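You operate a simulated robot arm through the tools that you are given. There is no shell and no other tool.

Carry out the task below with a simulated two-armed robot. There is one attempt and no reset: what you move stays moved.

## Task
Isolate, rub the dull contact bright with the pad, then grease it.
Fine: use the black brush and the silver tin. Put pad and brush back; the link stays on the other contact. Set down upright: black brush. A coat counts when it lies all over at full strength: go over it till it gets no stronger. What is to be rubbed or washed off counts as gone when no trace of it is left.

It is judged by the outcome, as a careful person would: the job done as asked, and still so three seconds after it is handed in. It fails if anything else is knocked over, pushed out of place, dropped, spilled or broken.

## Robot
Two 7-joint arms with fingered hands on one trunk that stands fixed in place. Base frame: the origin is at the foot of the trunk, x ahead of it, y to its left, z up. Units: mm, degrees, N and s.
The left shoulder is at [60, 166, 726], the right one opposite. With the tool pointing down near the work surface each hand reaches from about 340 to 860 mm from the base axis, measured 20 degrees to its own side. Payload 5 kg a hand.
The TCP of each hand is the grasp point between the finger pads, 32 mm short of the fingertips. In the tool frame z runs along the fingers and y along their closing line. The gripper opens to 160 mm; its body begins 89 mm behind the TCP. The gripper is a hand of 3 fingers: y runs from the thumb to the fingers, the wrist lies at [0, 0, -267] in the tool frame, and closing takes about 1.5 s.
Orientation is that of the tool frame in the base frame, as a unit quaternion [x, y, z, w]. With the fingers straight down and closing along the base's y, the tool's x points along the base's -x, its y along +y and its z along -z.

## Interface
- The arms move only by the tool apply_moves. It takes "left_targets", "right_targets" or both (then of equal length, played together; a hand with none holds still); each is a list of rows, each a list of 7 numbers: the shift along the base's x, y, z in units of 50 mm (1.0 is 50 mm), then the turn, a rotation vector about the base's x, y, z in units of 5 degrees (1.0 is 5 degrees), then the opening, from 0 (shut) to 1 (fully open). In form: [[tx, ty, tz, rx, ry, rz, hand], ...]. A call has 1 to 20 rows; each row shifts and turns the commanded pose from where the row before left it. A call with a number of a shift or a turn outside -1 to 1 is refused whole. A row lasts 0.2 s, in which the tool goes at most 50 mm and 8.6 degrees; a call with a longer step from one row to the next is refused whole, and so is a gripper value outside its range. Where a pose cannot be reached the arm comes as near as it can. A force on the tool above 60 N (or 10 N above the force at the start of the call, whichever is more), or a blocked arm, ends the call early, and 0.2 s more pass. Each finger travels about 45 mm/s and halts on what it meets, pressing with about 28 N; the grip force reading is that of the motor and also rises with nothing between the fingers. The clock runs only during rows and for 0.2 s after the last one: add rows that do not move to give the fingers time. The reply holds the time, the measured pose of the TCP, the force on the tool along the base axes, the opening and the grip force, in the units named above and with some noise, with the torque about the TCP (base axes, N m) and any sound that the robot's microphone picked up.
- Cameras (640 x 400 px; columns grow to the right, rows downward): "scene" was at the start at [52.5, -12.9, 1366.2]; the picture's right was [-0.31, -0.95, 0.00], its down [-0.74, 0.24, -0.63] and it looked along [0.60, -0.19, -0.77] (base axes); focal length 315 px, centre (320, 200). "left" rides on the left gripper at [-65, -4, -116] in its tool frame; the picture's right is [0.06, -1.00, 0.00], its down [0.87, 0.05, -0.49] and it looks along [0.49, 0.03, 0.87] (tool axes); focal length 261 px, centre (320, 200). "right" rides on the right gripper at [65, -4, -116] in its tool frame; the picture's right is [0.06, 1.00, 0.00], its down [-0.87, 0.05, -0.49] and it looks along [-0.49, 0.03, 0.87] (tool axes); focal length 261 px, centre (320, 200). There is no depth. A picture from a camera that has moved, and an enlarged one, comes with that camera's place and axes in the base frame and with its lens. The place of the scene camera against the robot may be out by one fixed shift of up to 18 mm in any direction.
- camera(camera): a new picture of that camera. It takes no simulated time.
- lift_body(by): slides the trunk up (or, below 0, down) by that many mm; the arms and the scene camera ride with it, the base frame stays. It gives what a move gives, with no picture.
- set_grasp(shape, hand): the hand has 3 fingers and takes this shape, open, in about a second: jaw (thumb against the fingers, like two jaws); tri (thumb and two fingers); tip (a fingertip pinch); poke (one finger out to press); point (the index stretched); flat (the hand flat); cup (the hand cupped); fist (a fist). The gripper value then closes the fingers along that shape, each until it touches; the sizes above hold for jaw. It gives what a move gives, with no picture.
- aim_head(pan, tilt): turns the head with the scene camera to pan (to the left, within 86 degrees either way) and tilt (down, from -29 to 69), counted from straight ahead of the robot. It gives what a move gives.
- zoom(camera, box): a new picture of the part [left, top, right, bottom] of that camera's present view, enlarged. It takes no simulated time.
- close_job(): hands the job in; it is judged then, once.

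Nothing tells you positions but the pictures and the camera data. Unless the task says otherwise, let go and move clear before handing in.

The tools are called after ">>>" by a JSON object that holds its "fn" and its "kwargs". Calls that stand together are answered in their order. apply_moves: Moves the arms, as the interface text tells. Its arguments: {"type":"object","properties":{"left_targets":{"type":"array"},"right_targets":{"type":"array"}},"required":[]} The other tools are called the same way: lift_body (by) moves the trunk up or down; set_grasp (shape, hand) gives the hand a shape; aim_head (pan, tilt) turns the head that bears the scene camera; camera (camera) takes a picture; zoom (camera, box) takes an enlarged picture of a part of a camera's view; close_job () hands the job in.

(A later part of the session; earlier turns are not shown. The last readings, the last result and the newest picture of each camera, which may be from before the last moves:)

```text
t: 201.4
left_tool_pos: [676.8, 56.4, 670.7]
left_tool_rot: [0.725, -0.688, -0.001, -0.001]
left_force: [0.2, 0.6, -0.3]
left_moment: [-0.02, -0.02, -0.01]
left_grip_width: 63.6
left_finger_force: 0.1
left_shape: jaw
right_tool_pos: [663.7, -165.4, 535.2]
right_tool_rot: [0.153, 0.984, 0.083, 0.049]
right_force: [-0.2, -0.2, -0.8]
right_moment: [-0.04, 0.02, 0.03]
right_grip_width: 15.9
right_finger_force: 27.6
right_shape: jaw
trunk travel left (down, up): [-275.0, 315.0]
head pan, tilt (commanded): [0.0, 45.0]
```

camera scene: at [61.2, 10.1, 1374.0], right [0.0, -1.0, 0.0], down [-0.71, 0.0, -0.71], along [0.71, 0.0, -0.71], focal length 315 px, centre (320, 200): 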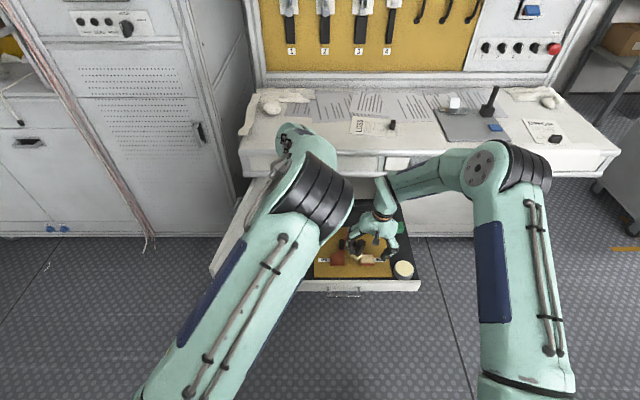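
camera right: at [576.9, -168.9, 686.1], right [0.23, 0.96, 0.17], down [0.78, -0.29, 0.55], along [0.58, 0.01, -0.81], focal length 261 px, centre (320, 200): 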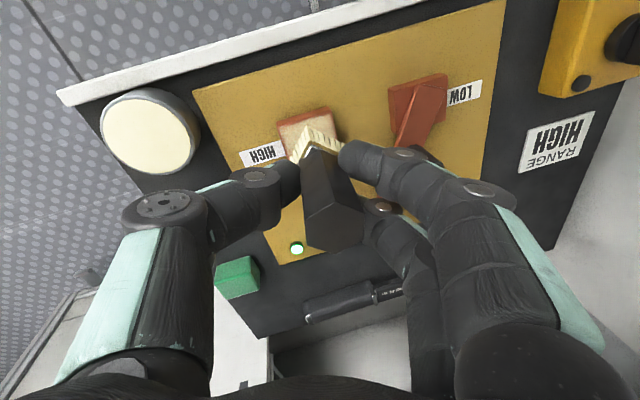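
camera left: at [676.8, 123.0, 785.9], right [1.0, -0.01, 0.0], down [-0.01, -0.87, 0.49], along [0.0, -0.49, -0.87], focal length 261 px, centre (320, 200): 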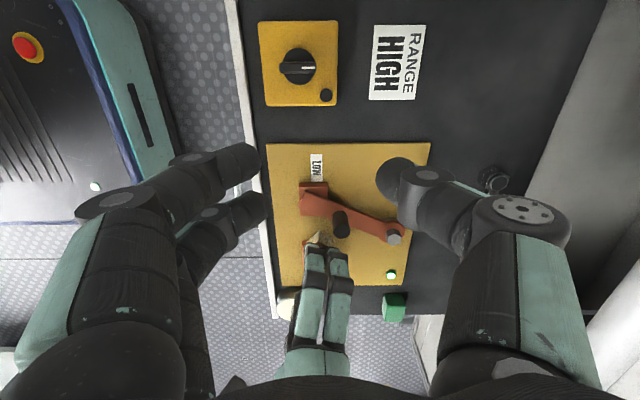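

>>> {"fn": "apply_moves", "kwargs": {"right_targets": [[0, 0, -0.04, 0, 0, 0, 0], [0, 0, -0.03, 0, 0, 0, 0], [0, 0, 0, 0, 0, 0, 0]]}}

```text
t: 202.2
left_tool_pos: [676.4, 57.7, 669.9]
left_tool_rot: [0.726, -0.688, 0.0, 0.0]
left_force: [0.5, -0.7, 0.2]
left_moment: [-0.01, 0.0, 0.01]
left_grip_width: 63.7
left_finger_force: 0.0
left_shape: jaw
right_tool_pos: [665.9, -165.7, 531.2]
right_tool_rot: [0.153, 0.983, 0.083, 0.049]
right_force: [0.1, -0.4, -0.4]
right_moment: [-0.04, -0.03, 0.02]
right_grip_width: 15.7
right_finger_force: 28.1
right_shape: jaw
trunk travel left (down, up): [-275.0, 315.0]
head pan, tilt (commanded): [0.0, 45.0]
```

>>> {"fn": "apply_moves", "kwargs": {"right_targets": [[0, 0, -0.03, 0, 0, 0, 0], [0, 0, -0.02, 0, 0, 0, 0], [0, 0, 0, 0, 0, 0, 0]]}}

```text
t: 203.0
left_tool_pos: [676.9, 57.7, 669.5]
left_tool_rot: [0.725, -0.689, 0.0, 0.0]
left_force: [-0.2, 0.2, 0.0]
left_moment: [0.0, -0.01, 0.04]
left_grip_width: 63.2
left_finger_force: 0.0
left_shape: jaw
right_tool_pos: [665.4, -165.7, 530.3]
right_tool_rot: [0.152, 0.984, 0.083, 0.051]
right_force: [2.4, 2.0, 9.8]
right_moment: [0.07, -0.04, -0.02]
right_grip_width: 16.0
right_finger_force: 27.5
right_shape: jaw
trunk travel left (down, up): [-275.0, 315.0]
head pan, tilt (commanded): [0.0, 45.0]
```

Touching. I'll ease off slightly and brush gently across the middle.

>>> {"fn": "apply_moves", "kwargs": {"right_targets": [[0, 0, 0.012, 0, 0, 0, 0], [0, 0.26, 0, 0, 0, 0, 0], [0, -0.26, 0, 0, 0, 0, 0], [0, -0.26, 0, 0, 0, 0, 0], [0, 0.26, 0, 0, 0, 0, 0], [0, 0.26, 0, 0, 0, 0, 0], [0, -0.26, 0, 0, 0, 0, 0], [0, -0.26, 0, 0, 0, 0, 0], [0, 0.26, 0, 0, 0, 0, 0]]}}

>>> {"fn": "zoom", "kwargs": {"camera": "left", "box": [270, 200, 390, 320]}}

>>> {"fn": "zoom", "kwargs": {"camera": "scene", "box": [345, 215, 395, 270]}}

```text
t: 205.0
left_tool_pos: [677.5, 55.1, 668.9]
left_tool_rot: [0.725, -0.689, 0.0, 0.0]
left_force: [0.4, -0.4, 0.1]
left_moment: [0.04, 0.03, 0.0]
left_grip_width: 63.5
left_finger_force: 0.0
left_shape: jaw
right_tool_pos: [663.2, -168.2, 529.3]
right_tool_rot: [0.154, 0.983, 0.082, 0.049]
right_force: [0.1, -6.4, 7.0]
right_moment: [-0.24, 0.02, 0.09]
right_grip_width: 16.7
right_finger_force: 27.8
right_shape: jaw
trunk travel left (down, up): [-275.0, 315.0]
head pan, tilt (commanded): [0.0, 45.0]
```

```text
3.33 times, centred on (330, 260) of left
camera zoom: at [676.8, 121.5, 786.0], right [1.0, -0.01, 0.0], down [-0.01, -0.87, 0.49], along [-0.01, -0.49, -0.87], focal length 869 px, centre (287, 0)
```

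zoom: 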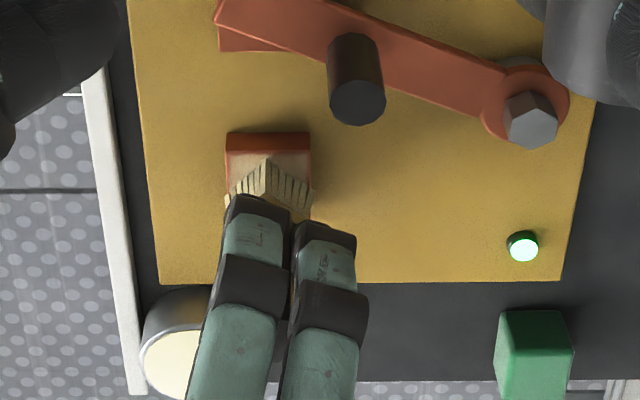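

```text
7.27 times, centred on (370, 242) of scene
camera zoom: at [60.7, 9.7, 1374.0], right [0.0, -1.0, 0.0], down [-0.71, 0.0, -0.71], along [0.71, 0.0, -0.71], focal length 2288 px, centre (-44, -109)
```

zoom: 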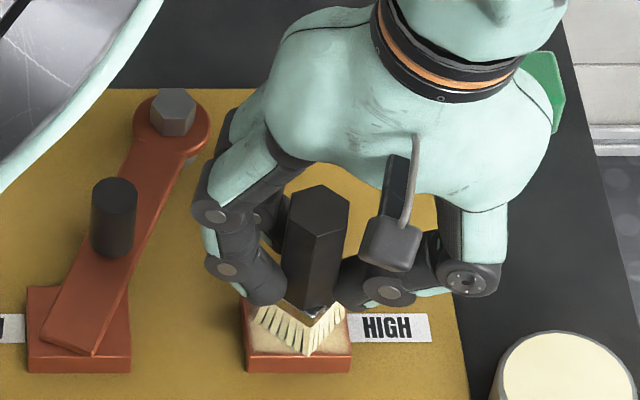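

Stable. Continuing with the far and near bands.

>>> {"fn": "apply_moves", "kwargs": {"right_targets": [[0, 0, 0.06, 0, 0, 0, 0], [0.18, 0, 0, 0, 0, 0, 0], [0, 0, -0.06, 0, 0, 0, 0], [0, 0.26, 0, 0, 0, 0, 0], [0, -0.26, 0, 0, 0, 0, 0], [0, -0.26, 0, 0, 0, 0, 0], [0, 0.26, 0, 0, 0, 0, 0], [0, 0.26, 0, 0, 0, 0, 0], [0, -0.26, 0, 0, 0, 0, 0], [0, -0.26, 0, 0, 0, 0, 0], [0, 0.26, 0, 0, 0, 0, 0]]}}

>>> {"fn": "apply_moves", "kwargs": {"right_targets": [[0, 0, 0.06, 0, 0, 0, 0], [-0.36, 0, 0, 0, 0, 0, 0], [0, 0, -0.06, 0, 0, 0, 0], [0, 0.26, 0, 0, 0, 0, 0], [0, -0.26, 0, 0, 0, 0, 0], [0, -0.26, 0, 0, 0, 0, 0], [0, 0.26, 0, 0, 0, 0, 0], [0, 0.26, 0, 0, 0, 0, 0], [0, -0.26, 0, 0, 0, 0, 0], [0, -0.26, 0, 0, 0, 0, 0], [0, 0.26, 0, 0, 0, 0, 0], [0, 0, 0.5, 0, 0, 0, 0], [0.18, -0.5, 0.4, 0, 0, 0, 0], [0, -0.9, 0, 0, 0, 0, 0]]}}

>>> {"fn": "zoom", "kwargs": {"camera": "left", "box": [292, 232, 340, 272]}}

>>> {"fn": "camera", "kwargs": {"camera": "right"}}

>>> {"fn": "zoom", "kwargs": {"camera": "scene", "box": [355, 245, 385, 270]}}

```text
t: 207.4
left_tool_pos: [676.3, 55.8, 669.1]
left_tool_rot: [0.724, -0.69, 0.001, 0.0]
left_force: [-0.3, 0.8, 0.1]
left_moment: [-0.01, -0.01, 0.0]
left_grip_width: 63.6
left_finger_force: 0.1
left_shape: jaw
right_tool_pos: [673.9, -168.0, 529.0]
right_tool_rot: [0.154, 0.983, 0.081, 0.049]
right_force: [1.2, -9.6, 11.0]
right_moment: [-0.3, 0.14, 0.09]
right_grip_width: 16.6
right_finger_force: 27.5
right_shape: jaw
trunk travel left (down, up): [-275.0, 315.0]
head pan, tilt (commanded): [0.0, 45.0]
```

```text
t: 210.4
left_tool_pos: [677.0, 56.7, 670.1]
left_tool_rot: [0.724, -0.689, 0.0, 0.0]
left_force: [-0.3, 0.8, -1.2]
left_moment: [-0.03, -0.01, -0.01]
left_grip_width: 63.8
left_finger_force: 0.1
left_shape: jaw
right_tool_pos: [662.7, -234.1, 576.4]
right_tool_rot: [0.153, 0.984, 0.083, 0.049]
right_force: [0.4, 0.4, -0.6]
right_moment: [-0.02, 0.0, 0.0]
right_grip_width: 16.3
right_finger_force: 28.3
right_shape: jaw
trunk travel left (down, up): [-275.0, 315.0]
head pan, tilt (commanded): [0.0, 45.0]
```

```text
10.00 times, centred on (316, 252) of left
camera zoom: at [676.9, 122.3, 785.8], right [1.0, -0.01, 0.0], down [-0.01, -0.87, 0.49], along [-0.01, -0.49, -0.87], focal length 2606 px, centre (360, -320)
```

zoom: 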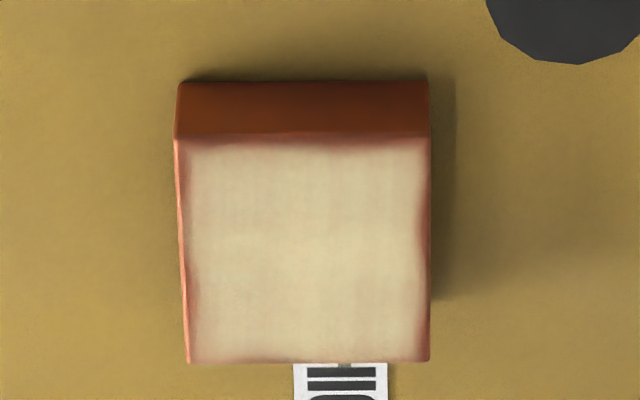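

```text
taken
camera right: at [585.8, -234.6, 685.9], right [0.23, 0.96, 0.17], down [0.78, -0.29, 0.55], along [0.58, 0.01, -0.81], focal length 261 px, centre (320, 200)
```

right: 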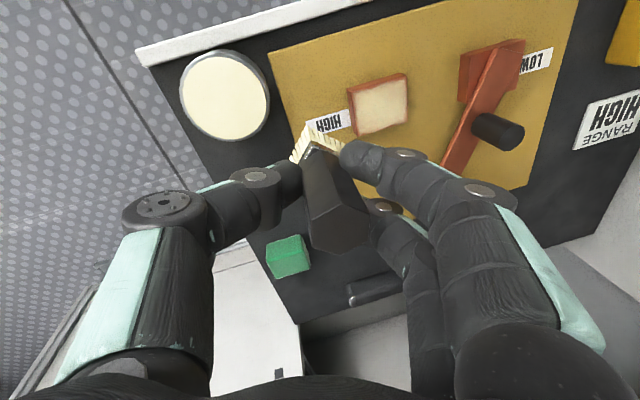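

```text
16.00 times, centred on (370, 258) of scene
camera zoom: at [61.2, 9.8, 1374.0], right [0.0, -1.0, 0.0], down [-0.71, 0.0, -0.71], along [0.71, 0.0, -0.71], focal length 5034 px, centre (-480, -720)
```

zoom: 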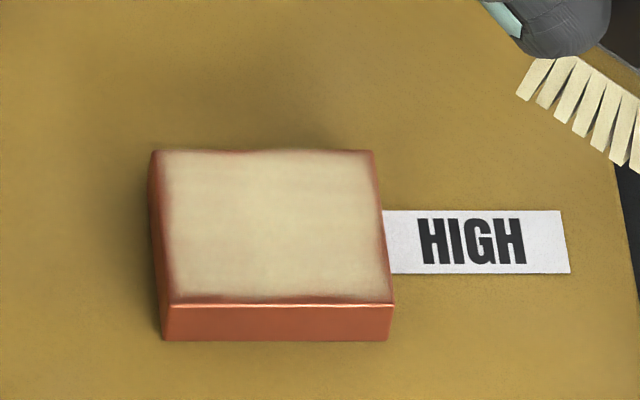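

The coat now looks nearly even and unchanged in outline. I'll do one more fresh load and another full round to be sure it's at full strength.

>>> {"fn": "apply_moves", "kwargs": {"right_targets": [[-0.4, -0.5, 0, 0, 0, 0, 0], [-0.4, -0.5, 0, 0, 0, 0, 0], [0, 0, -0.4, 0, 0, 0, 0], [0, 0, -0.26, 0, 0, 0, 0], [0, 0, 0, 0, 0, 0, 0]]}}

>>> {"fn": "zoom", "kwargs": {"camera": "scene", "box": [375, 230, 435, 285]}}

>>> {"fn": "zoom", "kwargs": {"camera": "right", "box": [240, 80, 400, 240]}}

```text
t: 211.6
left_tool_pos: [678.1, 57.3, 669.4]
left_tool_rot: [0.725, -0.689, 0.0, -0.001]
left_force: [0.0, -0.1, 0.8]
left_moment: [0.04, 0.0, 0.02]
left_grip_width: 63.7
left_finger_force: 0.1
left_shape: jaw
right_tool_pos: [624.3, -285.9, 540.0]
right_tool_rot: [0.153, 0.983, 0.083, 0.049]
right_force: [0.0, -0.1, -0.1]
right_moment: [0.0, 0.03, 0.01]
right_grip_width: 16.2
right_finger_force: 28.5
right_shape: jaw
trunk travel left (down, up): [-275.0, 315.0]
head pan, tilt (commanded): [0.0, 45.0]
```

```text
7.27 times, centred on (405, 258) of scene
camera zoom: at [61.3, 9.9, 1374.0], right [0.0, -1.0, 0.0], down [-0.71, 0.0, -0.71], along [0.71, 0.0, -0.71], focal length 2288 px, centre (-298, -218)
```

zoom: 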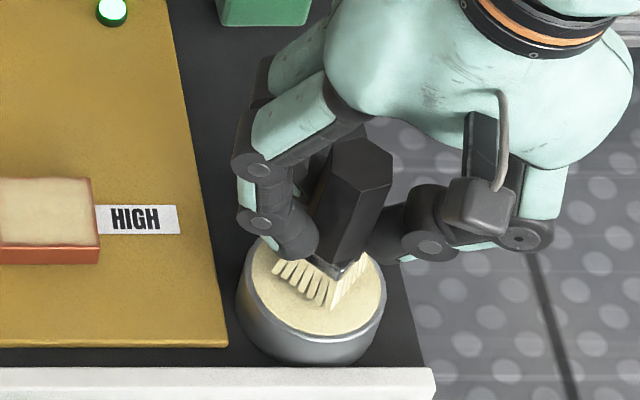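

```text
2.50 times, centred on (320, 160) of right
camera zoom: at [546.1, -286.4, 649.3], right [0.23, 0.96, 0.17], down [0.78, -0.29, 0.55], along [0.58, 0.01, -0.81], focal length 652 px, centre (320, 300)
```

zoom: 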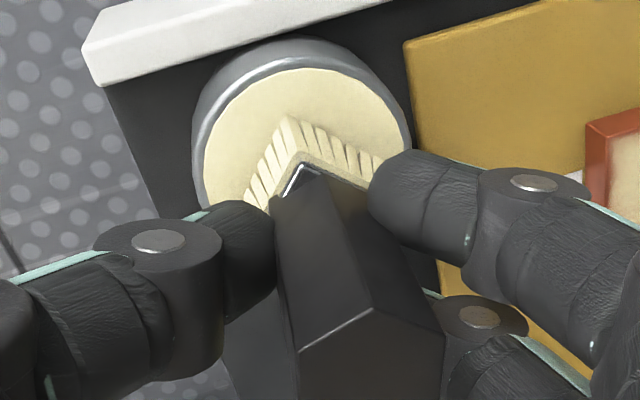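

Over the grease. Dipping gently.

>>> {"fn": "apply_moves", "kwargs": {"right_targets": [[0, 0, -0.05, 0, 0, 0, 0], [0, 0, -0.04, 0, 0, 0, 0], [0, 0, 0, 0, 0, 0, 0]]}}

```text
t: 212.4
left_tool_pos: [677.0, 57.0, 669.5]
left_tool_rot: [0.725, -0.689, 0.0, 0.0]
left_force: [0.2, -0.9, 0.6]
left_moment: [0.01, 0.0, -0.06]
left_grip_width: 63.5
left_finger_force: 0.0
left_shape: jaw
right_tool_pos: [623.5, -286.2, 535.9]
right_tool_rot: [0.153, 0.984, 0.083, 0.049]
right_force: [-0.2, -0.4, -0.1]
right_moment: [0.01, 0.0, 0.01]
right_grip_width: 16.2
right_finger_force: 28.0
right_shape: jaw
trunk travel left (down, up): [-275.0, 315.0]
head pan, tilt (commanded): [0.0, 45.0]
```

>>> {"fn": "apply_moves", "kwargs": {"right_targets": [[0, 0, -0.03, 0, 0, 0, 0], [0, 0, -0.02, 0, 0, 0, 0], [0, 0, 0, 0, 0, 0, 0]]}}

```text
t: 213.2
left_tool_pos: [676.8, 57.7, 670.1]
left_tool_rot: [0.725, -0.688, 0.0, 0.0]
left_force: [0.4, 0.0, -0.9]
left_moment: [-0.01, 0.03, 0.01]
left_grip_width: 63.8
left_finger_force: 0.0
left_shape: jaw
right_tool_pos: [625.3, -283.9, 535.7]
right_tool_rot: [0.153, 0.984, 0.083, 0.05]
right_force: [0.9, -1.1, 10.2]
right_moment: [-0.1, 0.07, -0.02]
right_grip_width: 16.2
right_finger_force: 28.1
right_shape: jaw
trunk travel left (down, up): [-275.0, 315.0]
head pan, tilt (commanded): [0.0, 45.0]
```

Loaded. Back to the contact for another full round.

>>> {"fn": "apply_moves", "kwargs": {"right_targets": [[0, 0, 0.3, 0, 0, 0, 0], [0, 0, 0.5, 0, 0, 0, 0], [0.2, 0.595, 0, 0, 0, 0, 0], [0.2, 0.595, 0, 0, 0, 0, 0], [0.2, 0.595, 0, 0, 0, 0, 0], [0.2, 0.595, 0, 0, 0, 0, 0], [0, 0, -0.5, 0, 0, 0, 0], [0, 0, -0.3, 0, 0, 0, 0], [0, 0, -0.06, 0, 0, 0, 0], [0, 0, 0, 0, 0, 0, 0]]}}

```text
t: 215.4
left_tool_pos: [676.9, 57.2, 669.0]
left_tool_rot: [0.725, -0.688, 0.0, 0.0]
left_force: [0.7, 0.0, 0.5]
left_moment: [0.02, 0.01, 0.0]
left_grip_width: 63.7
left_finger_force: 0.1
left_shape: jaw
right_tool_pos: [663.8, -166.9, 531.4]
right_tool_rot: [0.152, 0.984, 0.083, 0.048]
right_force: [-0.4, -0.8, -0.6]
right_moment: [-0.02, 0.03, 0.01]
right_grip_width: 16.1
right_finger_force: 27.7
right_shape: jaw
trunk travel left (down, up): [-275.0, 315.0]
head pan, tilt (commanded): [0.0, 45.0]
```

>>> {"fn": "apply_moves", "kwargs": {"right_targets": [[0, 0, -0.045, 0, 0, 0, 0], [0, 0.3, 0, 0, 0, 0, 0], [0, -0.3, 0, 0, 0, 0, 0], [0, -0.3, 0, 0, 0, 0, 0], [0, 0.3, 0, 0, 0, 0, 0], [0, 0.3, 0, 0, 0, 0, 0], [0, -0.3, 0, 0, 0, 0, 0], [0, -0.3, 0, 0, 0, 0, 0], [0, 0.3, 0, 0, 0, 0, 0], [0, 0.3, 0, 0, 0, 0, 0], [0, -0.3, 0, 0, 0, 0, 0], [0, -0.3, 0, 0, 0, 0, 0], [0, 0.3, 0, 0, 0, 0, 0]]}}

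>>> {"fn": "zoom", "kwargs": {"camera": "left", "box": [270, 200, 390, 320]}}

```text
t: 218.2
left_tool_pos: [677.0, 56.1, 669.9]
left_tool_rot: [0.725, -0.689, 0.0, -0.001]
left_force: [-0.4, 0.0, -1.1]
left_moment: [-0.02, 0.01, 0.01]
left_grip_width: 63.7
left_finger_force: 0.0
left_shape: jaw
right_tool_pos: [663.6, -169.8, 529.2]
right_tool_rot: [0.153, 0.984, 0.081, 0.049]
right_force: [0.3, -5.9, 6.9]
right_moment: [-0.38, 0.09, 0.09]
right_grip_width: 16.3
right_finger_force: 27.6
right_shape: jaw
trunk travel left (down, up): [-275.0, 315.0]
head pan, tilt (commanded): [0.0, 45.0]
```

```text
3.33 times, centred on (330, 260) of left
camera zoom: at [676.7, 122.3, 786.0], right [1.0, -0.01, 0.0], down [-0.01, -0.87, 0.49], along [-0.01, -0.49, -0.87], focal length 869 px, centre (287, 0)
```

zoom: 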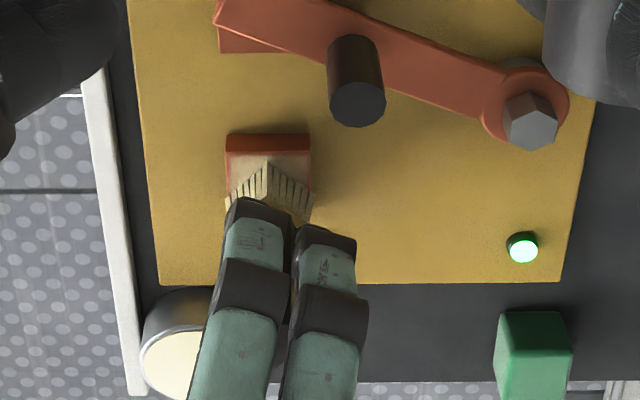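

>>> {"fn": "apply_moves", "kwargs": {"right_targets": [[0, 0, 0.06, 0, 0, 0, 0], [0.22, 0.04, 0, 0, 0, 0, 0], [0, 0, -0.06, 0, 0, 0, 0], [0, 0.3, 0, 0, 0, 0, 0], [0, -0.3, 0, 0, 0, 0, 0], [0, -0.3, 0, 0, 0, 0, 0], [0, 0.3, 0, 0, 0, 0, 0], [0, 0.3, 0, 0, 0, 0, 0], [0, -0.3, 0, 0, 0, 0, 0], [0, -0.3, 0, 0, 0, 0, 0], [0, 0.3, 0, 0, 0, 0, 0], [0, 0.3, 0, 0, 0, 0, 0], [0, -0.3, 0, 0, 0, 0, 0], [0, -0.3, 0, 0, 0, 0, 0], [0, 0.3, 0, 0, 0, 0, 0]]}}

>>> {"fn": "apply_moves", "kwargs": {"right_targets": [[0, 0, 0.06, 0, 0, 0, 0], [-0.44, 0, 0, 0, 0, 0, 0], [0, 0, -0.06, 0, 0, 0, 0], [0, 0.3, 0, 0, 0, 0, 0], [0, -0.3, 0, 0, 0, 0, 0], [0, -0.3, 0, 0, 0, 0, 0], [0, 0.3, 0, 0, 0, 0, 0], [0, 0.3, 0, 0, 0, 0, 0], [0, -0.3, 0, 0, 0, 0, 0], [0, -0.3, 0, 0, 0, 0, 0], [0, 0.3, 0, 0, 0, 0, 0], [0, 0.3, 0, 0, 0, 0, 0], [0, -0.3, 0, 0, 0, 0, 0], [0, -0.3, 0, 0, 0, 0, 0], [0, 0.3, 0, 0, 0, 0, 0], [0, 0, 0.5, 0, 0, 0, 0], [0.22, -0.5, 0.4, 0, 0, 0, 0], [0, -0.9, 0, 0, 0, 0, 0]]}}

>>> {"fn": "zoom", "kwargs": {"camera": "left", "box": [292, 232, 340, 272]}}

>>> {"fn": "camera", "kwargs": {"camera": "right"}}

>>> {"fn": "zoom", "kwargs": {"camera": "scene", "box": [355, 245, 385, 270]}}

```text
t: 221.4
left_tool_pos: [676.7, 55.3, 670.1]
left_tool_rot: [0.725, -0.689, 0.0, 0.0]
left_force: [0.6, -0.3, 0.9]
left_moment: [0.02, -0.02, -0.01]
left_grip_width: 63.6
left_finger_force: 0.1
left_shape: jaw
right_tool_pos: [675.9, -167.2, 528.1]
right_tool_rot: [0.154, 0.983, 0.081, 0.05]
right_force: [0.5, -7.6, 10.2]
right_moment: [-0.52, 0.08, 0.11]
right_grip_width: 16.4
right_finger_force: 28.0
right_shape: jaw
trunk travel left (down, up): [-275.0, 315.0]
head pan, tilt (commanded): [0.0, 45.0]
```

```text
t: 225.2
left_tool_pos: [677.1, 55.4, 670.0]
left_tool_rot: [0.725, -0.689, 0.0, 0.0]
left_force: [0.1, -0.1, -0.1]
left_moment: [0.01, -0.02, 0.01]
left_grip_width: 63.6
left_finger_force: 0.0
left_shape: jaw
right_tool_pos: [663.5, -233.6, 572.8]
right_tool_rot: [0.152, 0.984, 0.084, 0.048]
right_force: [0.4, 0.4, -1.6]
right_moment: [0.0, 0.0, 0.01]
right_grip_width: 16.0
right_finger_force: 28.1
right_shape: jaw
trunk travel left (down, up): [-275.0, 315.0]
head pan, tilt (commanded): [0.0, 45.0]
```

```text
10.00 times, centred on (316, 252) of left
camera zoom: at [676.9, 122.3, 785.7], right [1.0, -0.01, 0.0], down [-0.01, -0.87, 0.49], along [-0.01, -0.49, -0.87], focal length 2606 px, centre (360, -320)
```

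zoom: 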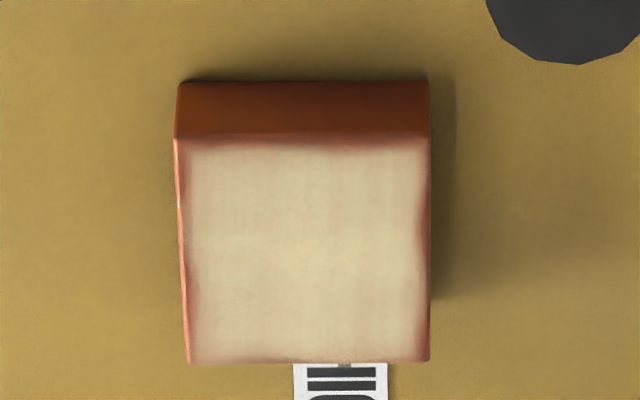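

```text
taken
camera right: at [586.5, -235.2, 681.2], right [0.23, 0.96, 0.17], down [0.78, -0.29, 0.55], along [0.58, 0.01, -0.81], focal length 261 px, centre (320, 200)
```

right: 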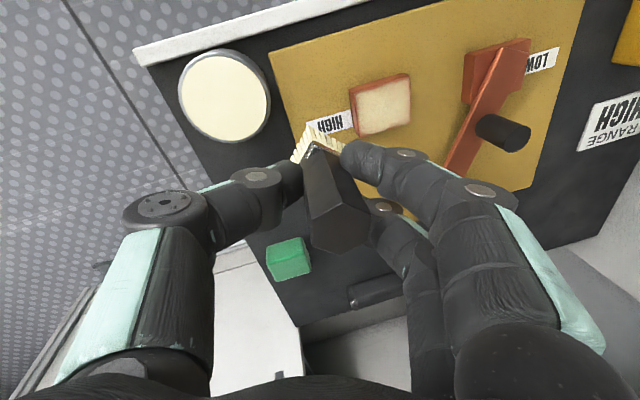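

```text
16.00 times, centred on (370, 258) of scene
camera zoom: at [61.3, 9.8, 1374.0], right [0.0, -1.0, 0.0], down [-0.71, 0.0, -0.71], along [0.71, 0.0, -0.71], focal length 5034 px, centre (-480, -720)
```

zoom: 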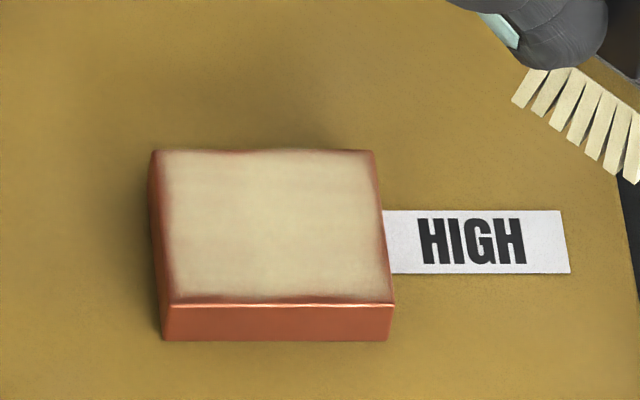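

The coat no longer changes in any view, so it's at full strength. Next the brush goes home; first I'll park the left arm out of the way again.

>>> {"fn": "apply_moves", "kwargs": {"left_targets": [[-0.2, 0.3, 0.4, 0, 0, -1, 0.4], [-0.37, 0.42, 0.3, 0, 0, -1, 0.4], [-0.4, 0.45, 0.3, 0, 0, -1, 0.4], [-0.4, 0.45, 0.3, 0, 0, -1, 0.4], [-0.4, 0.45, 0.3, 0, 0, -1, 0.4], [-0.4, 0.45, 0.3, 0, 0, -1, 0.4], [-0.4, 0.45, 0.3, 0, 0, -1, 0.4], [-0.4, 0.45, 0.3, 0, 0, -1, 0.4], [-0.4, 0.45, 0.3, 0, 0, -1, 0.4], [-0.4, 0.45, 0.2, 0, 0, -1, 0.4], [-0.4, 0.4, 0.1, 0, 0, -1, 0.4], [-0.3, 0.3, 0.1, 0, 0, -1, 0.4]], "right_targets": [[0, 0, 0.4, 0, 0, 0.6, 0], [0, 0, 0.4, 0, 0, 0.6, 0], [0, 0, 0.2, 0, 0, 0.6, 0], [0, 0, 0, 0, 0, 0.6, 0], [0, 0, 0, 0, 0, 0.6, 0], [0, 0, 0, 0, 0, 0.6, 0], [0, 0, 0, 0, 0, 0, 0], [0, 0, 0, 0, 0, 0, 0], [0, 0, 0, 0, 0, 0, 0], [0, 0, 0, 0, 0, 0, 0], [0, 0, 0, 0, 0, 0, 0], [0, 0, 0, 0, 0, 0, 0]]}}

>>> {"fn": "camera", "kwargs": {"camera": "scene"}}

>>> {"fn": "camera", "kwargs": {"camera": "right"}}

```text
t: 227.8
left_tool_pos: [452.8, 306.4, 831.2]
left_tool_rot: [-0.284, 0.959, 0.0, 0.0]
left_force: [0.1, 0.0, 0.6]
left_moment: [-0.01, -0.02, 0.03]
left_grip_width: 63.6
left_finger_force: 0.0
left_shape: jaw
right_tool_pos: [665.4, -234.1, 623.9]
right_tool_rot: [-0.003, 0.995, 0.09, 0.036]
right_force: [-0.5, -0.8, -1.6]
right_moment: [-0.01, 0.0, 0.02]
right_grip_width: 15.9
right_finger_force: 27.4
right_shape: jaw
trunk travel left (down, up): [-275.0, 315.0]
head pan, tilt (commanded): [0.0, 45.0]
```

```text
taken
camera scene: at [61.1, 10.2, 1374.0], right [0.0, -1.0, 0.0], down [-0.71, 0.0, -0.71], along [0.71, 0.0, -0.71], focal length 315 px, centre (320, 200)
```

scene: 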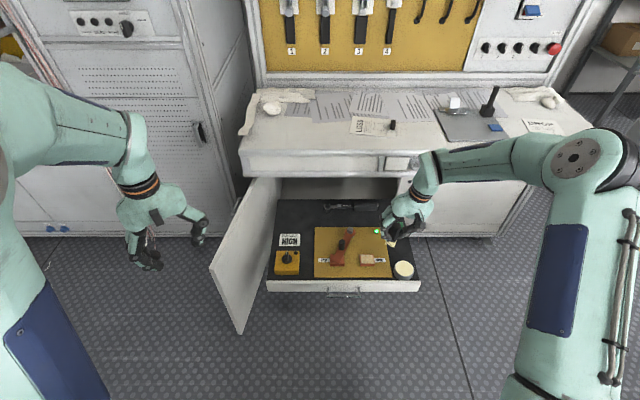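

```text
taken
camera right: at [590.2, -258.2, 732.4], right [-0.07, 0.98, 0.17], down [0.83, -0.03, 0.55], along [0.55, 0.19, -0.81], focal length 261 px, centre (320, 200)
```

right: 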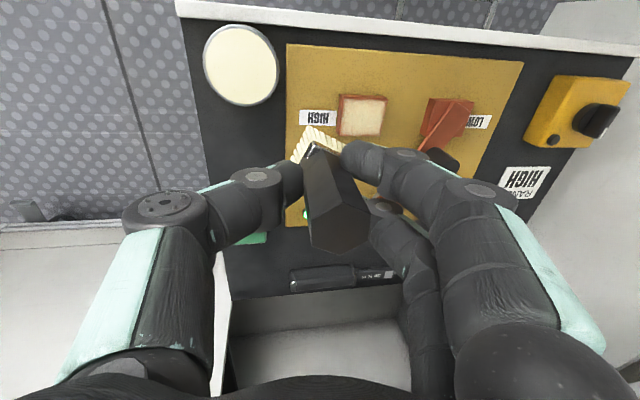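

Left arm parked. I'll carry the brush to a clear bit of floor between board and card, around (765,48), to re-grip it there with a bench-safe tilt.

>>> {"fn": "apply_moves", "kwargs": {"right_targets": [[0.2, 0.5, 0, 0, 0, 0, 0], [0.29, 0.8, 0, 0, 0, 0, 0], [0.29, 0.8, 0, 0, 0, 0, 0], [0.29, 0.8, 0, 0, 0, 0, 0], [0.29, 0.8, 0, 0, 0, 0, 0], [0.29, 0.8, 0, 0, 0, 0, 0], [0.29, 0.8, 0, 0, 0, 0, 0], [0.04, 0.23, 0, 0, 0, 0, 0], [0, 0, -0.4, 0, 0, 0, 0], [0, 0, 0, 0, 0, 0, 0]]}}

>>> {"fn": "camera", "kwargs": {"camera": "right"}}

>>> {"fn": "zoom", "kwargs": {"camera": "scene", "box": [250, 140, 390, 260]}}

```text
t: 230.0
left_tool_pos: [455.2, 308.1, 831.6]
left_tool_rot: [-0.284, 0.959, -0.001, 0.0]
left_force: [0.0, -0.4, -0.8]
left_moment: [0.03, 0.02, 0.01]
left_grip_width: 63.3
left_finger_force: 0.0
left_shape: jaw
right_tool_pos: [765.2, 43.8, 604.0]
right_tool_rot: [-0.003, 0.995, 0.089, 0.036]
right_force: [0.0, 0.2, -1.2]
right_moment: [-0.01, -0.02, 0.01]
right_grip_width: 15.6
right_finger_force: 28.3
right_shape: jaw
trunk travel left (down, up): [-275.0, 315.0]
head pan, tilt (commanded): [0.0, 45.0]
```

```text
taken
camera right: at [690.4, 18.3, 712.4], right [-0.07, 0.98, 0.17], down [0.83, -0.03, 0.55], along [0.55, 0.19, -0.81], focal length 261 px, centre (320, 200)
```

right: 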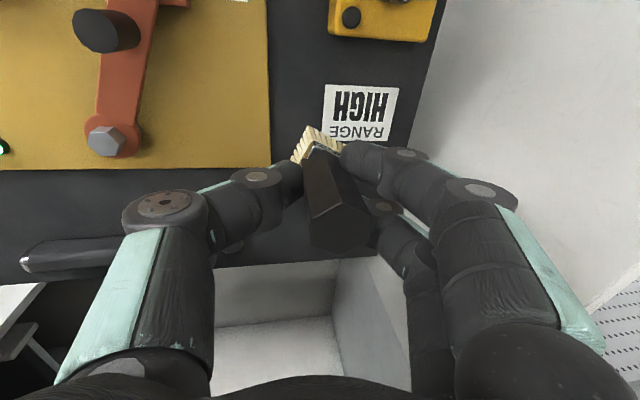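

```text
3.33 times, centred on (320, 200) of scene
camera zoom: at [61.4, 10.2, 1374.0], right [0.0, -1.0, 0.0], down [-0.71, 0.0, -0.71], along [0.71, 0.0, -0.71], focal length 1049 px, centre (320, 200)
```

zoom: 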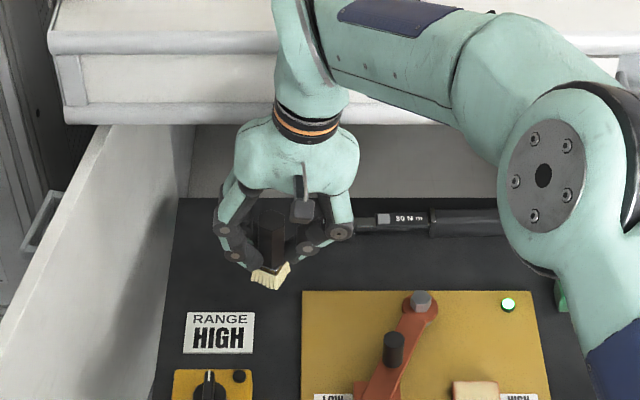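

The spot is good; I'll shift 5 mm right to be midway, and check how upright the brush is.

>>> {"fn": "apply_moves", "kwargs": {"right_targets": [[0, -0.1, -0.4, 0, 0, 0, 0], [0, 0, -0.6, 0, 0, 0, 0], [0, 0, 0, 0, 0, 0, 0]]}}

>>> {"fn": "zoom", "kwargs": {"camera": "scene", "box": [280, 190, 340, 250]}}

>>> {"fn": "camera", "kwargs": {"camera": "right"}}

```text
t: 230.8
left_tool_pos: [453.5, 307.5, 830.2]
left_tool_rot: [-0.284, 0.959, 0.0, 0.001]
left_force: [0.3, 0.0, -0.2]
left_moment: [0.0, 0.01, 0.0]
left_grip_width: 63.6
left_finger_force: 0.1
left_shape: jaw
right_tool_pos: [763.8, 36.5, 554.0]
right_tool_rot: [-0.003, 0.995, 0.089, 0.035]
right_force: [0.4, -0.1, 0.1]
right_moment: [0.02, 0.0, -0.02]
right_grip_width: 16.0
right_finger_force: 28.4
right_shape: jaw
trunk travel left (down, up): [-275.0, 315.0]
head pan, tilt (commanded): [0.0, 45.0]
```

```text
6.67 times, centred on (310, 220) of scene
camera zoom: at [61.4, 10.2, 1374.0], right [0.0, -1.0, 0.0], down [-0.71, 0.0, -0.71], along [0.71, 0.0, -0.71], focal length 2098 px, centre (387, 67)
```

zoom: 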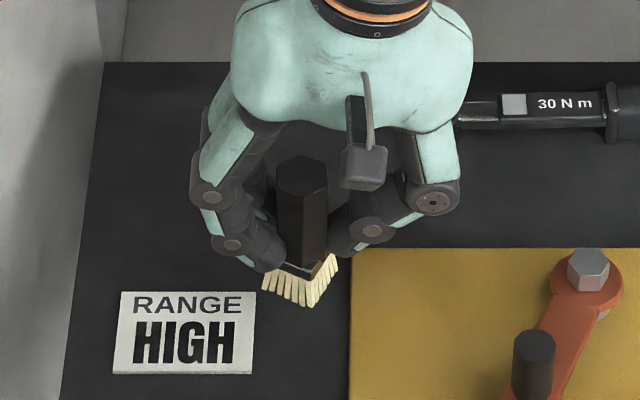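

```text
taken
camera right: at [689.7, 13.5, 663.2], right [-0.07, 0.98, 0.17], down [0.83, -0.03, 0.55], along [0.55, 0.19, -0.81], focal length 261 px, centre (320, 200)
```

right: 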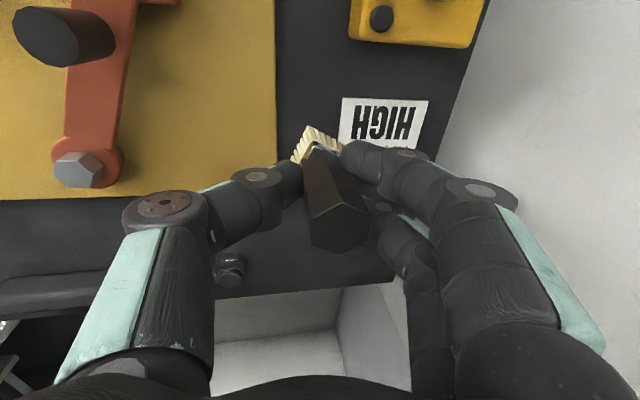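

The brush is within about 2° of upright. Lowering to the floor.

>>> {"fn": "apply_moves", "kwargs": {"right_targets": [[0, 0, -0.4, 0, 0, 0, 0], [0, 0, -0.3, 0, 0, 0, 0], [0, 0, -0.06, 0, 0, 0, 0], [0, 0, 0, 0, 0, 0, 0]]}}

>>> {"fn": "zoom", "kwargs": {"camera": "scene", "box": [280, 190, 340, 250]}}

```text
t: 231.8
left_tool_pos: [454.1, 307.4, 830.5]
left_tool_rot: [-0.284, 0.959, -0.001, 0.001]
left_force: [0.9, 0.3, 0.7]
left_moment: [-0.01, 0.02, 0.03]
left_grip_width: 63.7
left_finger_force: 0.1
left_shape: jaw
right_tool_pos: [764.6, 38.0, 515.8]
right_tool_rot: [-0.003, 0.995, 0.089, 0.036]
right_force: [0.2, 0.7, -1.1]
right_moment: [0.0, 0.0, 0.03]
right_grip_width: 15.9
right_finger_force: 27.5
right_shape: jaw
trunk travel left (down, up): [-275.0, 315.0]
head pan, tilt (commanded): [0.0, 45.0]
```

```text
6.67 times, centred on (310, 220) of scene
camera zoom: at [61.2, 10.2, 1374.0], right [0.0, -1.0, 0.0], down [-0.71, 0.0, -0.71], along [0.71, 0.0, -0.71], focal length 2098 px, centre (387, 67)
```

zoom: 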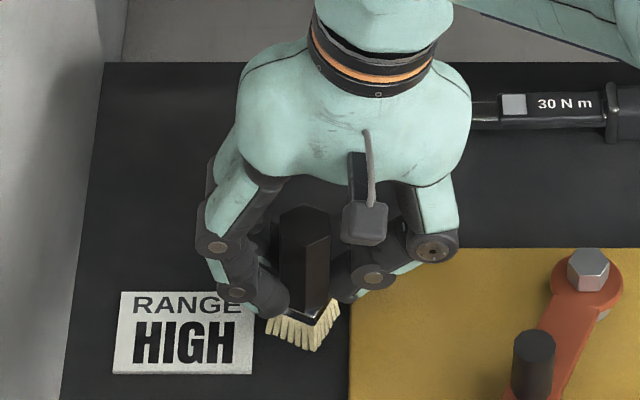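

>>> {"fn": "apply_moves", "kwargs": {"right_targets": [[0, 0, -0.04, 0, 0, 0, 0], [0, 0, -0.03, 0, 0, 0, 0], [0, 0, 0, 0, 0, 0, 0]]}}

```text
t: 232.6
left_tool_pos: [454.0, 306.8, 831.7]
left_tool_rot: [-0.284, 0.959, 0.001, 0.0]
left_force: [-0.1, -0.4, -1.2]
left_moment: [0.02, 0.0, 0.03]
left_grip_width: 63.9
left_finger_force: 0.1
left_shape: jaw
right_tool_pos: [763.3, 36.8, 511.7]
right_tool_rot: [-0.004, 0.995, 0.09, 0.036]
right_force: [-0.4, 0.2, -0.1]
right_moment: [0.02, 0.01, -0.03]
right_grip_width: 16.0
right_finger_force: 28.3
right_shape: jaw
trunk travel left (down, up): [-275.0, 315.0]
head pan, tilt (commanded): [0.0, 45.0]
```

>>> {"fn": "apply_moves", "kwargs": {"right_targets": [[0, 0, -0.03, 0, 0, 0, 0], [0, 0, -0.02, 0, 0, 0, 0], [0, 0, 0, 0, 0, 0, 0]]}}

```text
t: 233.4
left_tool_pos: [453.3, 307.1, 830.8]
left_tool_rot: [-0.284, 0.959, -0.001, 0.001]
left_force: [-0.2, -0.3, 0.3]
left_moment: [0.0, 0.0, 0.02]
left_grip_width: 63.7
left_finger_force: 0.1
left_shape: jaw
right_tool_pos: [763.8, 37.3, 509.1]
right_tool_rot: [-0.003, 0.995, 0.09, 0.035]
right_force: [-0.6, -0.8, -0.5]
right_moment: [-0.01, 0.03, -0.01]
right_grip_width: 15.7
right_finger_force: 28.5
right_shape: jaw
trunk travel left (down, up): [-275.0, 315.0]
head pan, tilt (commanded): [0.0, 45.0]
```

>>> {"fn": "apply_moves", "kwargs": {"right_targets": [[0, 0, -0.03, 0, 0, 0, 0], [0, 0, -0.01, 0, 0, 0, 0], [0, 0, 0, 0, 0, 0, 0]]}}

```text
t: 234.2
left_tool_pos: [453.2, 307.7, 830.5]
left_tool_rot: [-0.284, 0.959, 0.0, 0.0]
left_force: [0.5, 0.3, 0.1]
left_moment: [-0.02, 0.0, 0.03]
left_grip_width: 63.6
left_finger_force: 0.1
left_shape: jaw
right_tool_pos: [762.7, 38.0, 508.8]
right_tool_rot: [-0.004, 0.995, 0.09, 0.036]
right_force: [1.0, -0.1, 12.7]
right_moment: [-0.14, 0.02, 0.01]
right_grip_width: 16.2
right_finger_force: 27.7
right_shape: jaw
trunk travel left (down, up): [-275.0, 315.0]
head pan, tilt (commanded): [0.0, 45.0]
```

The brush rests on the floor. Opening slowly.

>>> {"fn": "apply_moves", "kwargs": {"right_targets": [[0, 0, 0.012, 0, 0, 0, 0.1], [0, 0, 0, 0, 0, 0, 0.15], [0, 0, 0, 0, 0, 0, 0.22], [0, 0, 0, 0, 0, 0, 0.3], [0, 0, 0, 0, 0, 0, 0.4], [0, 0, 0, 0, 0, 0, 0.45]]}}

>>> {"fn": "camera", "kwargs": {"camera": "right"}}

>>> {"fn": "zoom", "kwargs": {"camera": "scene", "box": [280, 190, 340, 250]}}

```text
t: 235.6
left_tool_pos: [453.4, 308.3, 830.5]
left_tool_rot: [-0.284, 0.959, 0.001, 0.0]
left_force: [-0.1, -0.6, 0.2]
left_moment: [-0.02, 0.0, -0.02]
left_grip_width: 63.6
left_finger_force: 0.2
left_shape: jaw
right_tool_pos: [763.4, 37.6, 508.0]
right_tool_rot: [-0.003, 0.995, 0.09, 0.035]
right_force: [0.6, -0.3, -0.5]
right_moment: [0.01, -0.01, -0.02]
right_grip_width: 71.5
right_finger_force: 0.1
right_shape: jaw
trunk travel left (down, up): [-275.0, 315.0]
head pan, tilt (commanded): [0.0, 45.0]
```

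```text
taken
camera right: at [689.5, 13.0, 616.6], right [-0.07, 0.98, 0.17], down [0.83, -0.03, 0.55], along [0.55, 0.19, -0.81], focal length 261 px, centre (320, 200)
```

right: 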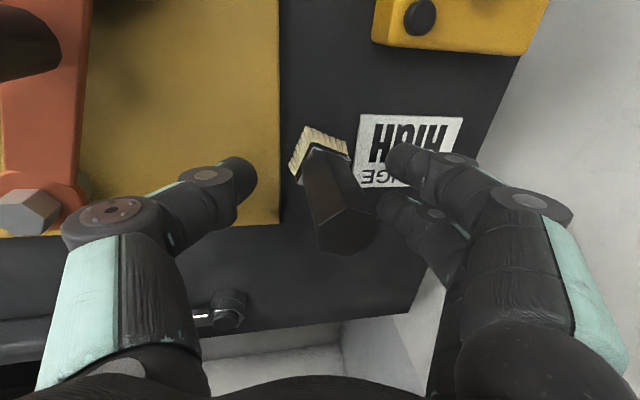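

```text
6.67 times, centred on (310, 220) of scene
camera zoom: at [61.2, 10.2, 1374.0], right [0.0, -1.0, 0.0], down [-0.71, 0.0, -0.71], along [0.71, 0.0, -0.71], focal length 2098 px, centre (387, 67)
```

zoom: 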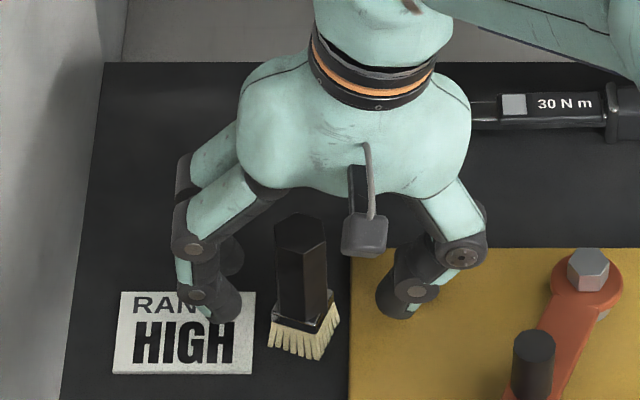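

The brush stands free and upright. I'll rise clear and set the hand to the forward tilt that clears the bench.

>>> {"fn": "apply_moves", "kwargs": {"right_targets": [[0, 0, 0.3, 0, 0, 0, 0.45], [0, 0, 0.6, 0, 0, 0, 0.45], [0, 0, 0.8, 0, 0, 0, 0.45], [0, 0, 0.3, -0.515, -0.925, 0, 0.45], [-0.2, 0, 0, -0.515, -0.925, 0, 0.45], [-0.2, 0, 0, -0.515, -0.925, 0, 0.45], [-0.2, 0, 0, -0.515, -0.925, 0, 0.45], [0, 0, 0, 0, 0, 0, 0.45]]}}

>>> {"fn": "camera", "kwargs": {"camera": "right"}}

>>> {"fn": "zoom", "kwargs": {"camera": "scene", "box": [280, 190, 340, 250]}}

```text
t: 237.4
left_tool_pos: [453.7, 307.7, 831.4]
left_tool_rot: [-0.285, 0.959, -0.001, 0.0]
left_force: [0.7, 0.6, 0.2]
left_moment: [-0.01, -0.04, 0.0]
left_grip_width: 63.6
left_finger_force: 0.1
left_shape: jaw
right_tool_pos: [733.3, 37.8, 608.9]
right_tool_rot: [-0.02, 0.981, -0.001, 0.194]
right_force: [-0.2, 0.5, -0.1]
right_moment: [-0.02, 0.0, -0.01]
right_grip_width: 71.4
right_finger_force: 0.1
right_shape: jaw
trunk travel left (down, up): [-275.0, 315.0]
head pan, tilt (commanded): [0.0, 45.0]
```

```text
taken
camera right: at [627.8, 30.6, 692.1], right [-0.1, 0.99, -0.04], down [0.61, 0.09, 0.79], along [0.78, 0.05, -0.62], focal length 261 px, centre (320, 200)
```

right: 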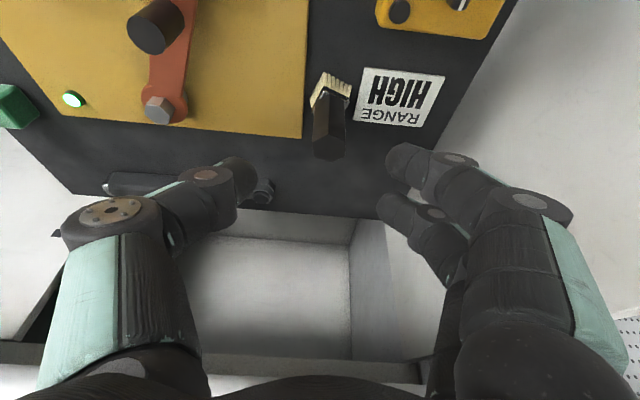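

```text
6.67 times, centred on (310, 220) of scene
camera zoom: at [61.1, 10.4, 1374.0], right [0.0, -1.0, 0.0], down [-0.71, 0.0, -0.71], along [0.71, 0.0, -0.71], focal length 2098 px, centre (387, 67)
```

zoom: 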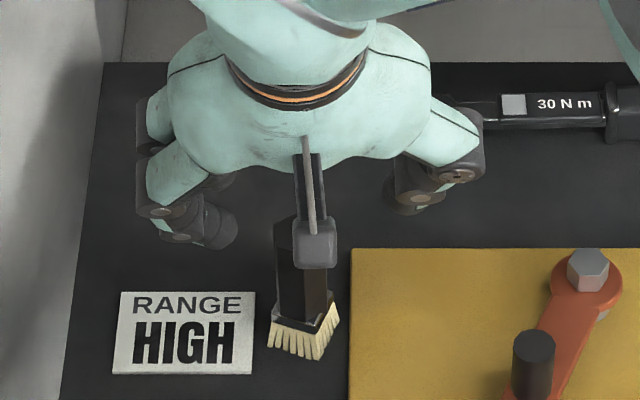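

Brush stands well; I'll zoom to measure its position and hex orientation for the re-grip.

>>> {"fn": "zoom", "kwargs": {"camera": "right", "box": [280, 50, 390, 180]}}

```text
3.08 times, centred on (335, 115) of right
camera zoom: at [627.8, 30.6, 692.1], right [-0.1, 0.99, -0.04], down [0.61, 0.09, 0.79], along [0.78, 0.05, -0.62], focal length 802 px, centre (274, 462)
```

zoom: 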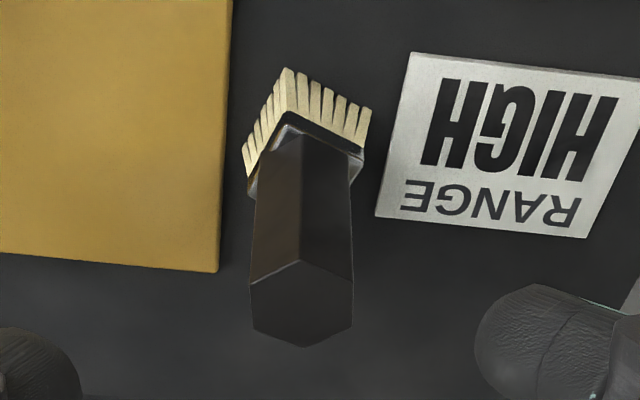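

The hex flats face ±y now, ideal for a y-grip; brush axis ≈ (761,45). I'll approach along the tilted axis and grip.

>>> {"fn": "apply_moves", "kwargs": {"right_targets": [[-0.08, 0.077, -0.16, 0, 0, 0, 0.42], [-0.08, 0.077, -0.16, 0, 0, 0, 0.42], [0.124, 0, -0.296, 0, 0, 0, 0.42], [0.124, 0, -0.296, 0, 0, 0, 0.42], [0.124, 0, -0.296, 0, 0, 0, 0.42], [0, 0, 0, 0, 0, 0, 0.42]]}}

>>> {"fn": "camera", "kwargs": {"camera": "right"}}

>>> {"fn": "zoom", "kwargs": {"camera": "scene", "box": [280, 190, 340, 250]}}

```text
t: 238.8
left_tool_pos: [453.5, 307.1, 830.3]
left_tool_rot: [-0.284, 0.959, 0.001, 0.0]
left_force: [0.4, 0.0, -0.7]
left_moment: [-0.01, 0.0, 0.01]
left_grip_width: 63.4
left_finger_force: 0.0
left_shape: jaw
right_tool_pos: [744.8, 44.3, 547.4]
right_tool_rot: [-0.021, 0.981, -0.001, 0.194]
right_force: [-0.3, 0.0, 0.7]
right_moment: [-0.03, 0.0, -0.05]
right_grip_width: 67.9
right_finger_force: 0.1
right_shape: jaw
trunk travel left (down, up): [-275.0, 315.0]
head pan, tilt (commanded): [0.0, 45.0]
```

```text
taken
camera right: at [639.9, 37.4, 630.1], right [-0.1, 0.99, -0.03], down [0.61, 0.09, 0.78], along [0.78, 0.06, -0.62], focal length 261 px, centre (320, 200)
```

right: 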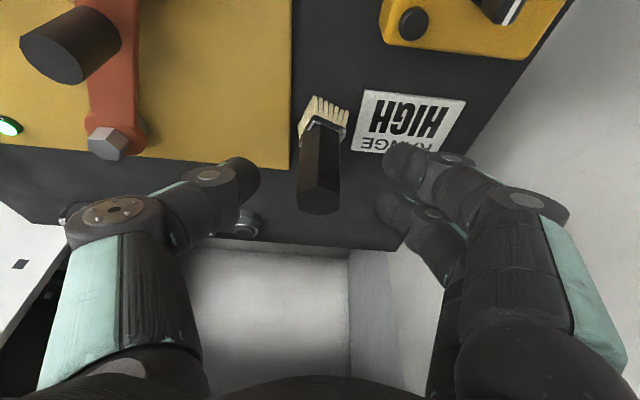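

```text
6.67 times, centred on (310, 220) of scene
camera zoom: at [61.3, 10.2, 1374.0], right [0.0, -1.0, 0.0], down [-0.71, 0.0, -0.71], along [0.71, 0.0, -0.71], focal length 2098 px, centre (387, 67)
```

zoom: 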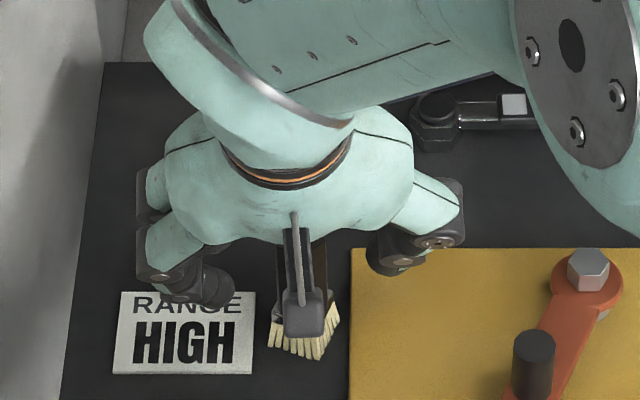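

Centred. Going in the rest of the way and closing.

>>> {"fn": "apply_moves", "kwargs": {"right_targets": [[0.118, 0.0, -0.284, 0, 0, 0, 0.42], [0.118, 0.0, -0.284, 0, 0, 0, 0.42], [0, 0, 0, 0, 0, 0, 0.42]]}}

>>> {"fn": "zoom", "kwargs": {"camera": "right", "box": [240, 80, 410, 250]}}

```text
t: 239.6
left_tool_pos: [453.0, 307.0, 830.1]
left_tool_rot: [-0.283, 0.959, 0.0, -0.001]
left_force: [-0.1, 0.0, -0.2]
left_moment: [0.01, 0.05, -0.03]
left_grip_width: 63.7
left_finger_force: 0.1
left_shape: jaw
right_tool_pos: [756.8, 44.5, 518.6]
right_tool_rot: [-0.021, 0.981, -0.002, 0.194]
right_force: [0.4, 0.8, 0.3]
right_moment: [0.06, 0.02, 0.01]
right_grip_width: 68.0
right_finger_force: 0.1
right_shape: jaw
trunk travel left (down, up): [-275.0, 315.0]
head pan, tilt (commanded): [0.0, 45.0]
```

```text
2.35 times, centred on (325, 165) of right
camera zoom: at [651.8, 37.9, 601.7], right [-0.1, 0.99, -0.04], down [0.61, 0.09, 0.78], along [0.78, 0.06, -0.62], focal length 613 px, centre (308, 282)
```

zoom: 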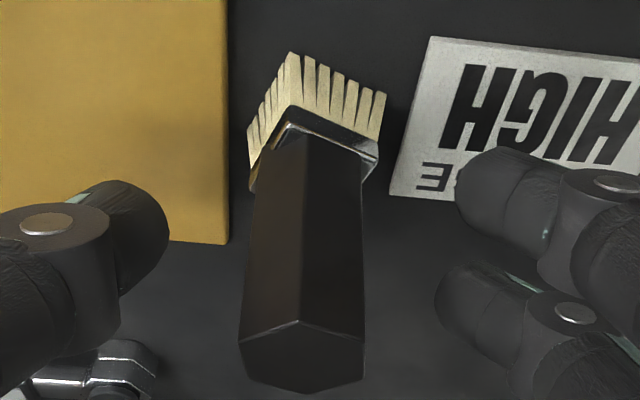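

>>> {"fn": "apply_moves", "kwargs": {"right_targets": [[0, 0, 0, 0, 0, 0, 0.34], [0, 0, 0, 0, 0, 0, 0.26], [0, 0, 0, 0, 0, 0, 0.18], [0, 0, 0, 0, 0, 0, 0.1], [0, 0, 0, 0, 0, 0, 0.03], [0, 0, 0, 0, 0, 0, 0.0], [0, 0, 0, 0, 0, 0, 0.0]]}}

>>> {"fn": "zoom", "kwargs": {"camera": "right", "box": [240, 80, 410, 250]}}

>>> {"fn": "zoom", "kwargs": {"camera": "scene", "box": [280, 190, 340, 250]}}

```text
t: 241.2
left_tool_pos: [452.9, 307.1, 831.4]
left_tool_rot: [-0.285, 0.959, -0.001, 0.0]
left_force: [0.1, 0.5, 0.4]
left_moment: [0.04, 0.02, -0.01]
left_grip_width: 63.6
left_finger_force: 0.1
left_shape: jaw
right_tool_pos: [756.2, 44.2, 518.4]
right_tool_rot: [-0.02, 0.981, -0.002, 0.194]
right_force: [-0.5, 0.9, -0.6]
right_moment: [0.01, -0.01, 0.02]
right_grip_width: 16.5
right_finger_force: 27.9
right_shape: jaw
trunk travel left (down, up): [-275.0, 315.0]
head pan, tilt (commanded): [0.0, 45.0]
```

```text
2.35 times, centred on (325, 165) of right
camera zoom: at [651.7, 37.8, 601.7], right [-0.1, 0.99, -0.04], down [0.61, 0.09, 0.78], along [0.78, 0.05, -0.62], focal length 613 px, centre (308, 282)
```

zoom: 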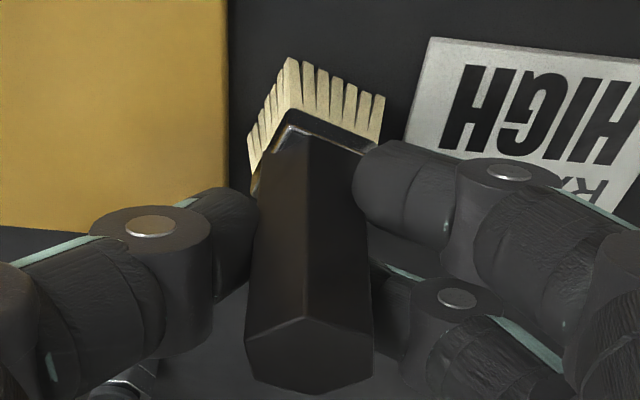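

```text
6.67 times, centred on (310, 220) of scene
camera zoom: at [61.2, 10.2, 1374.0], right [0.0, -1.0, 0.0], down [-0.71, 0.0, -0.71], along [0.71, 0.0, -0.71], focal length 2098 px, centre (387, 67)
```

zoom: 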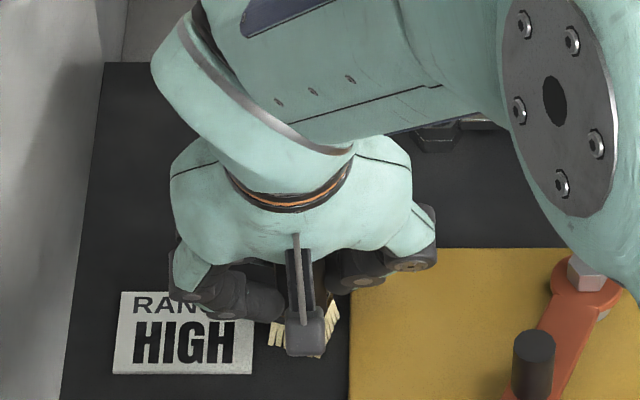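

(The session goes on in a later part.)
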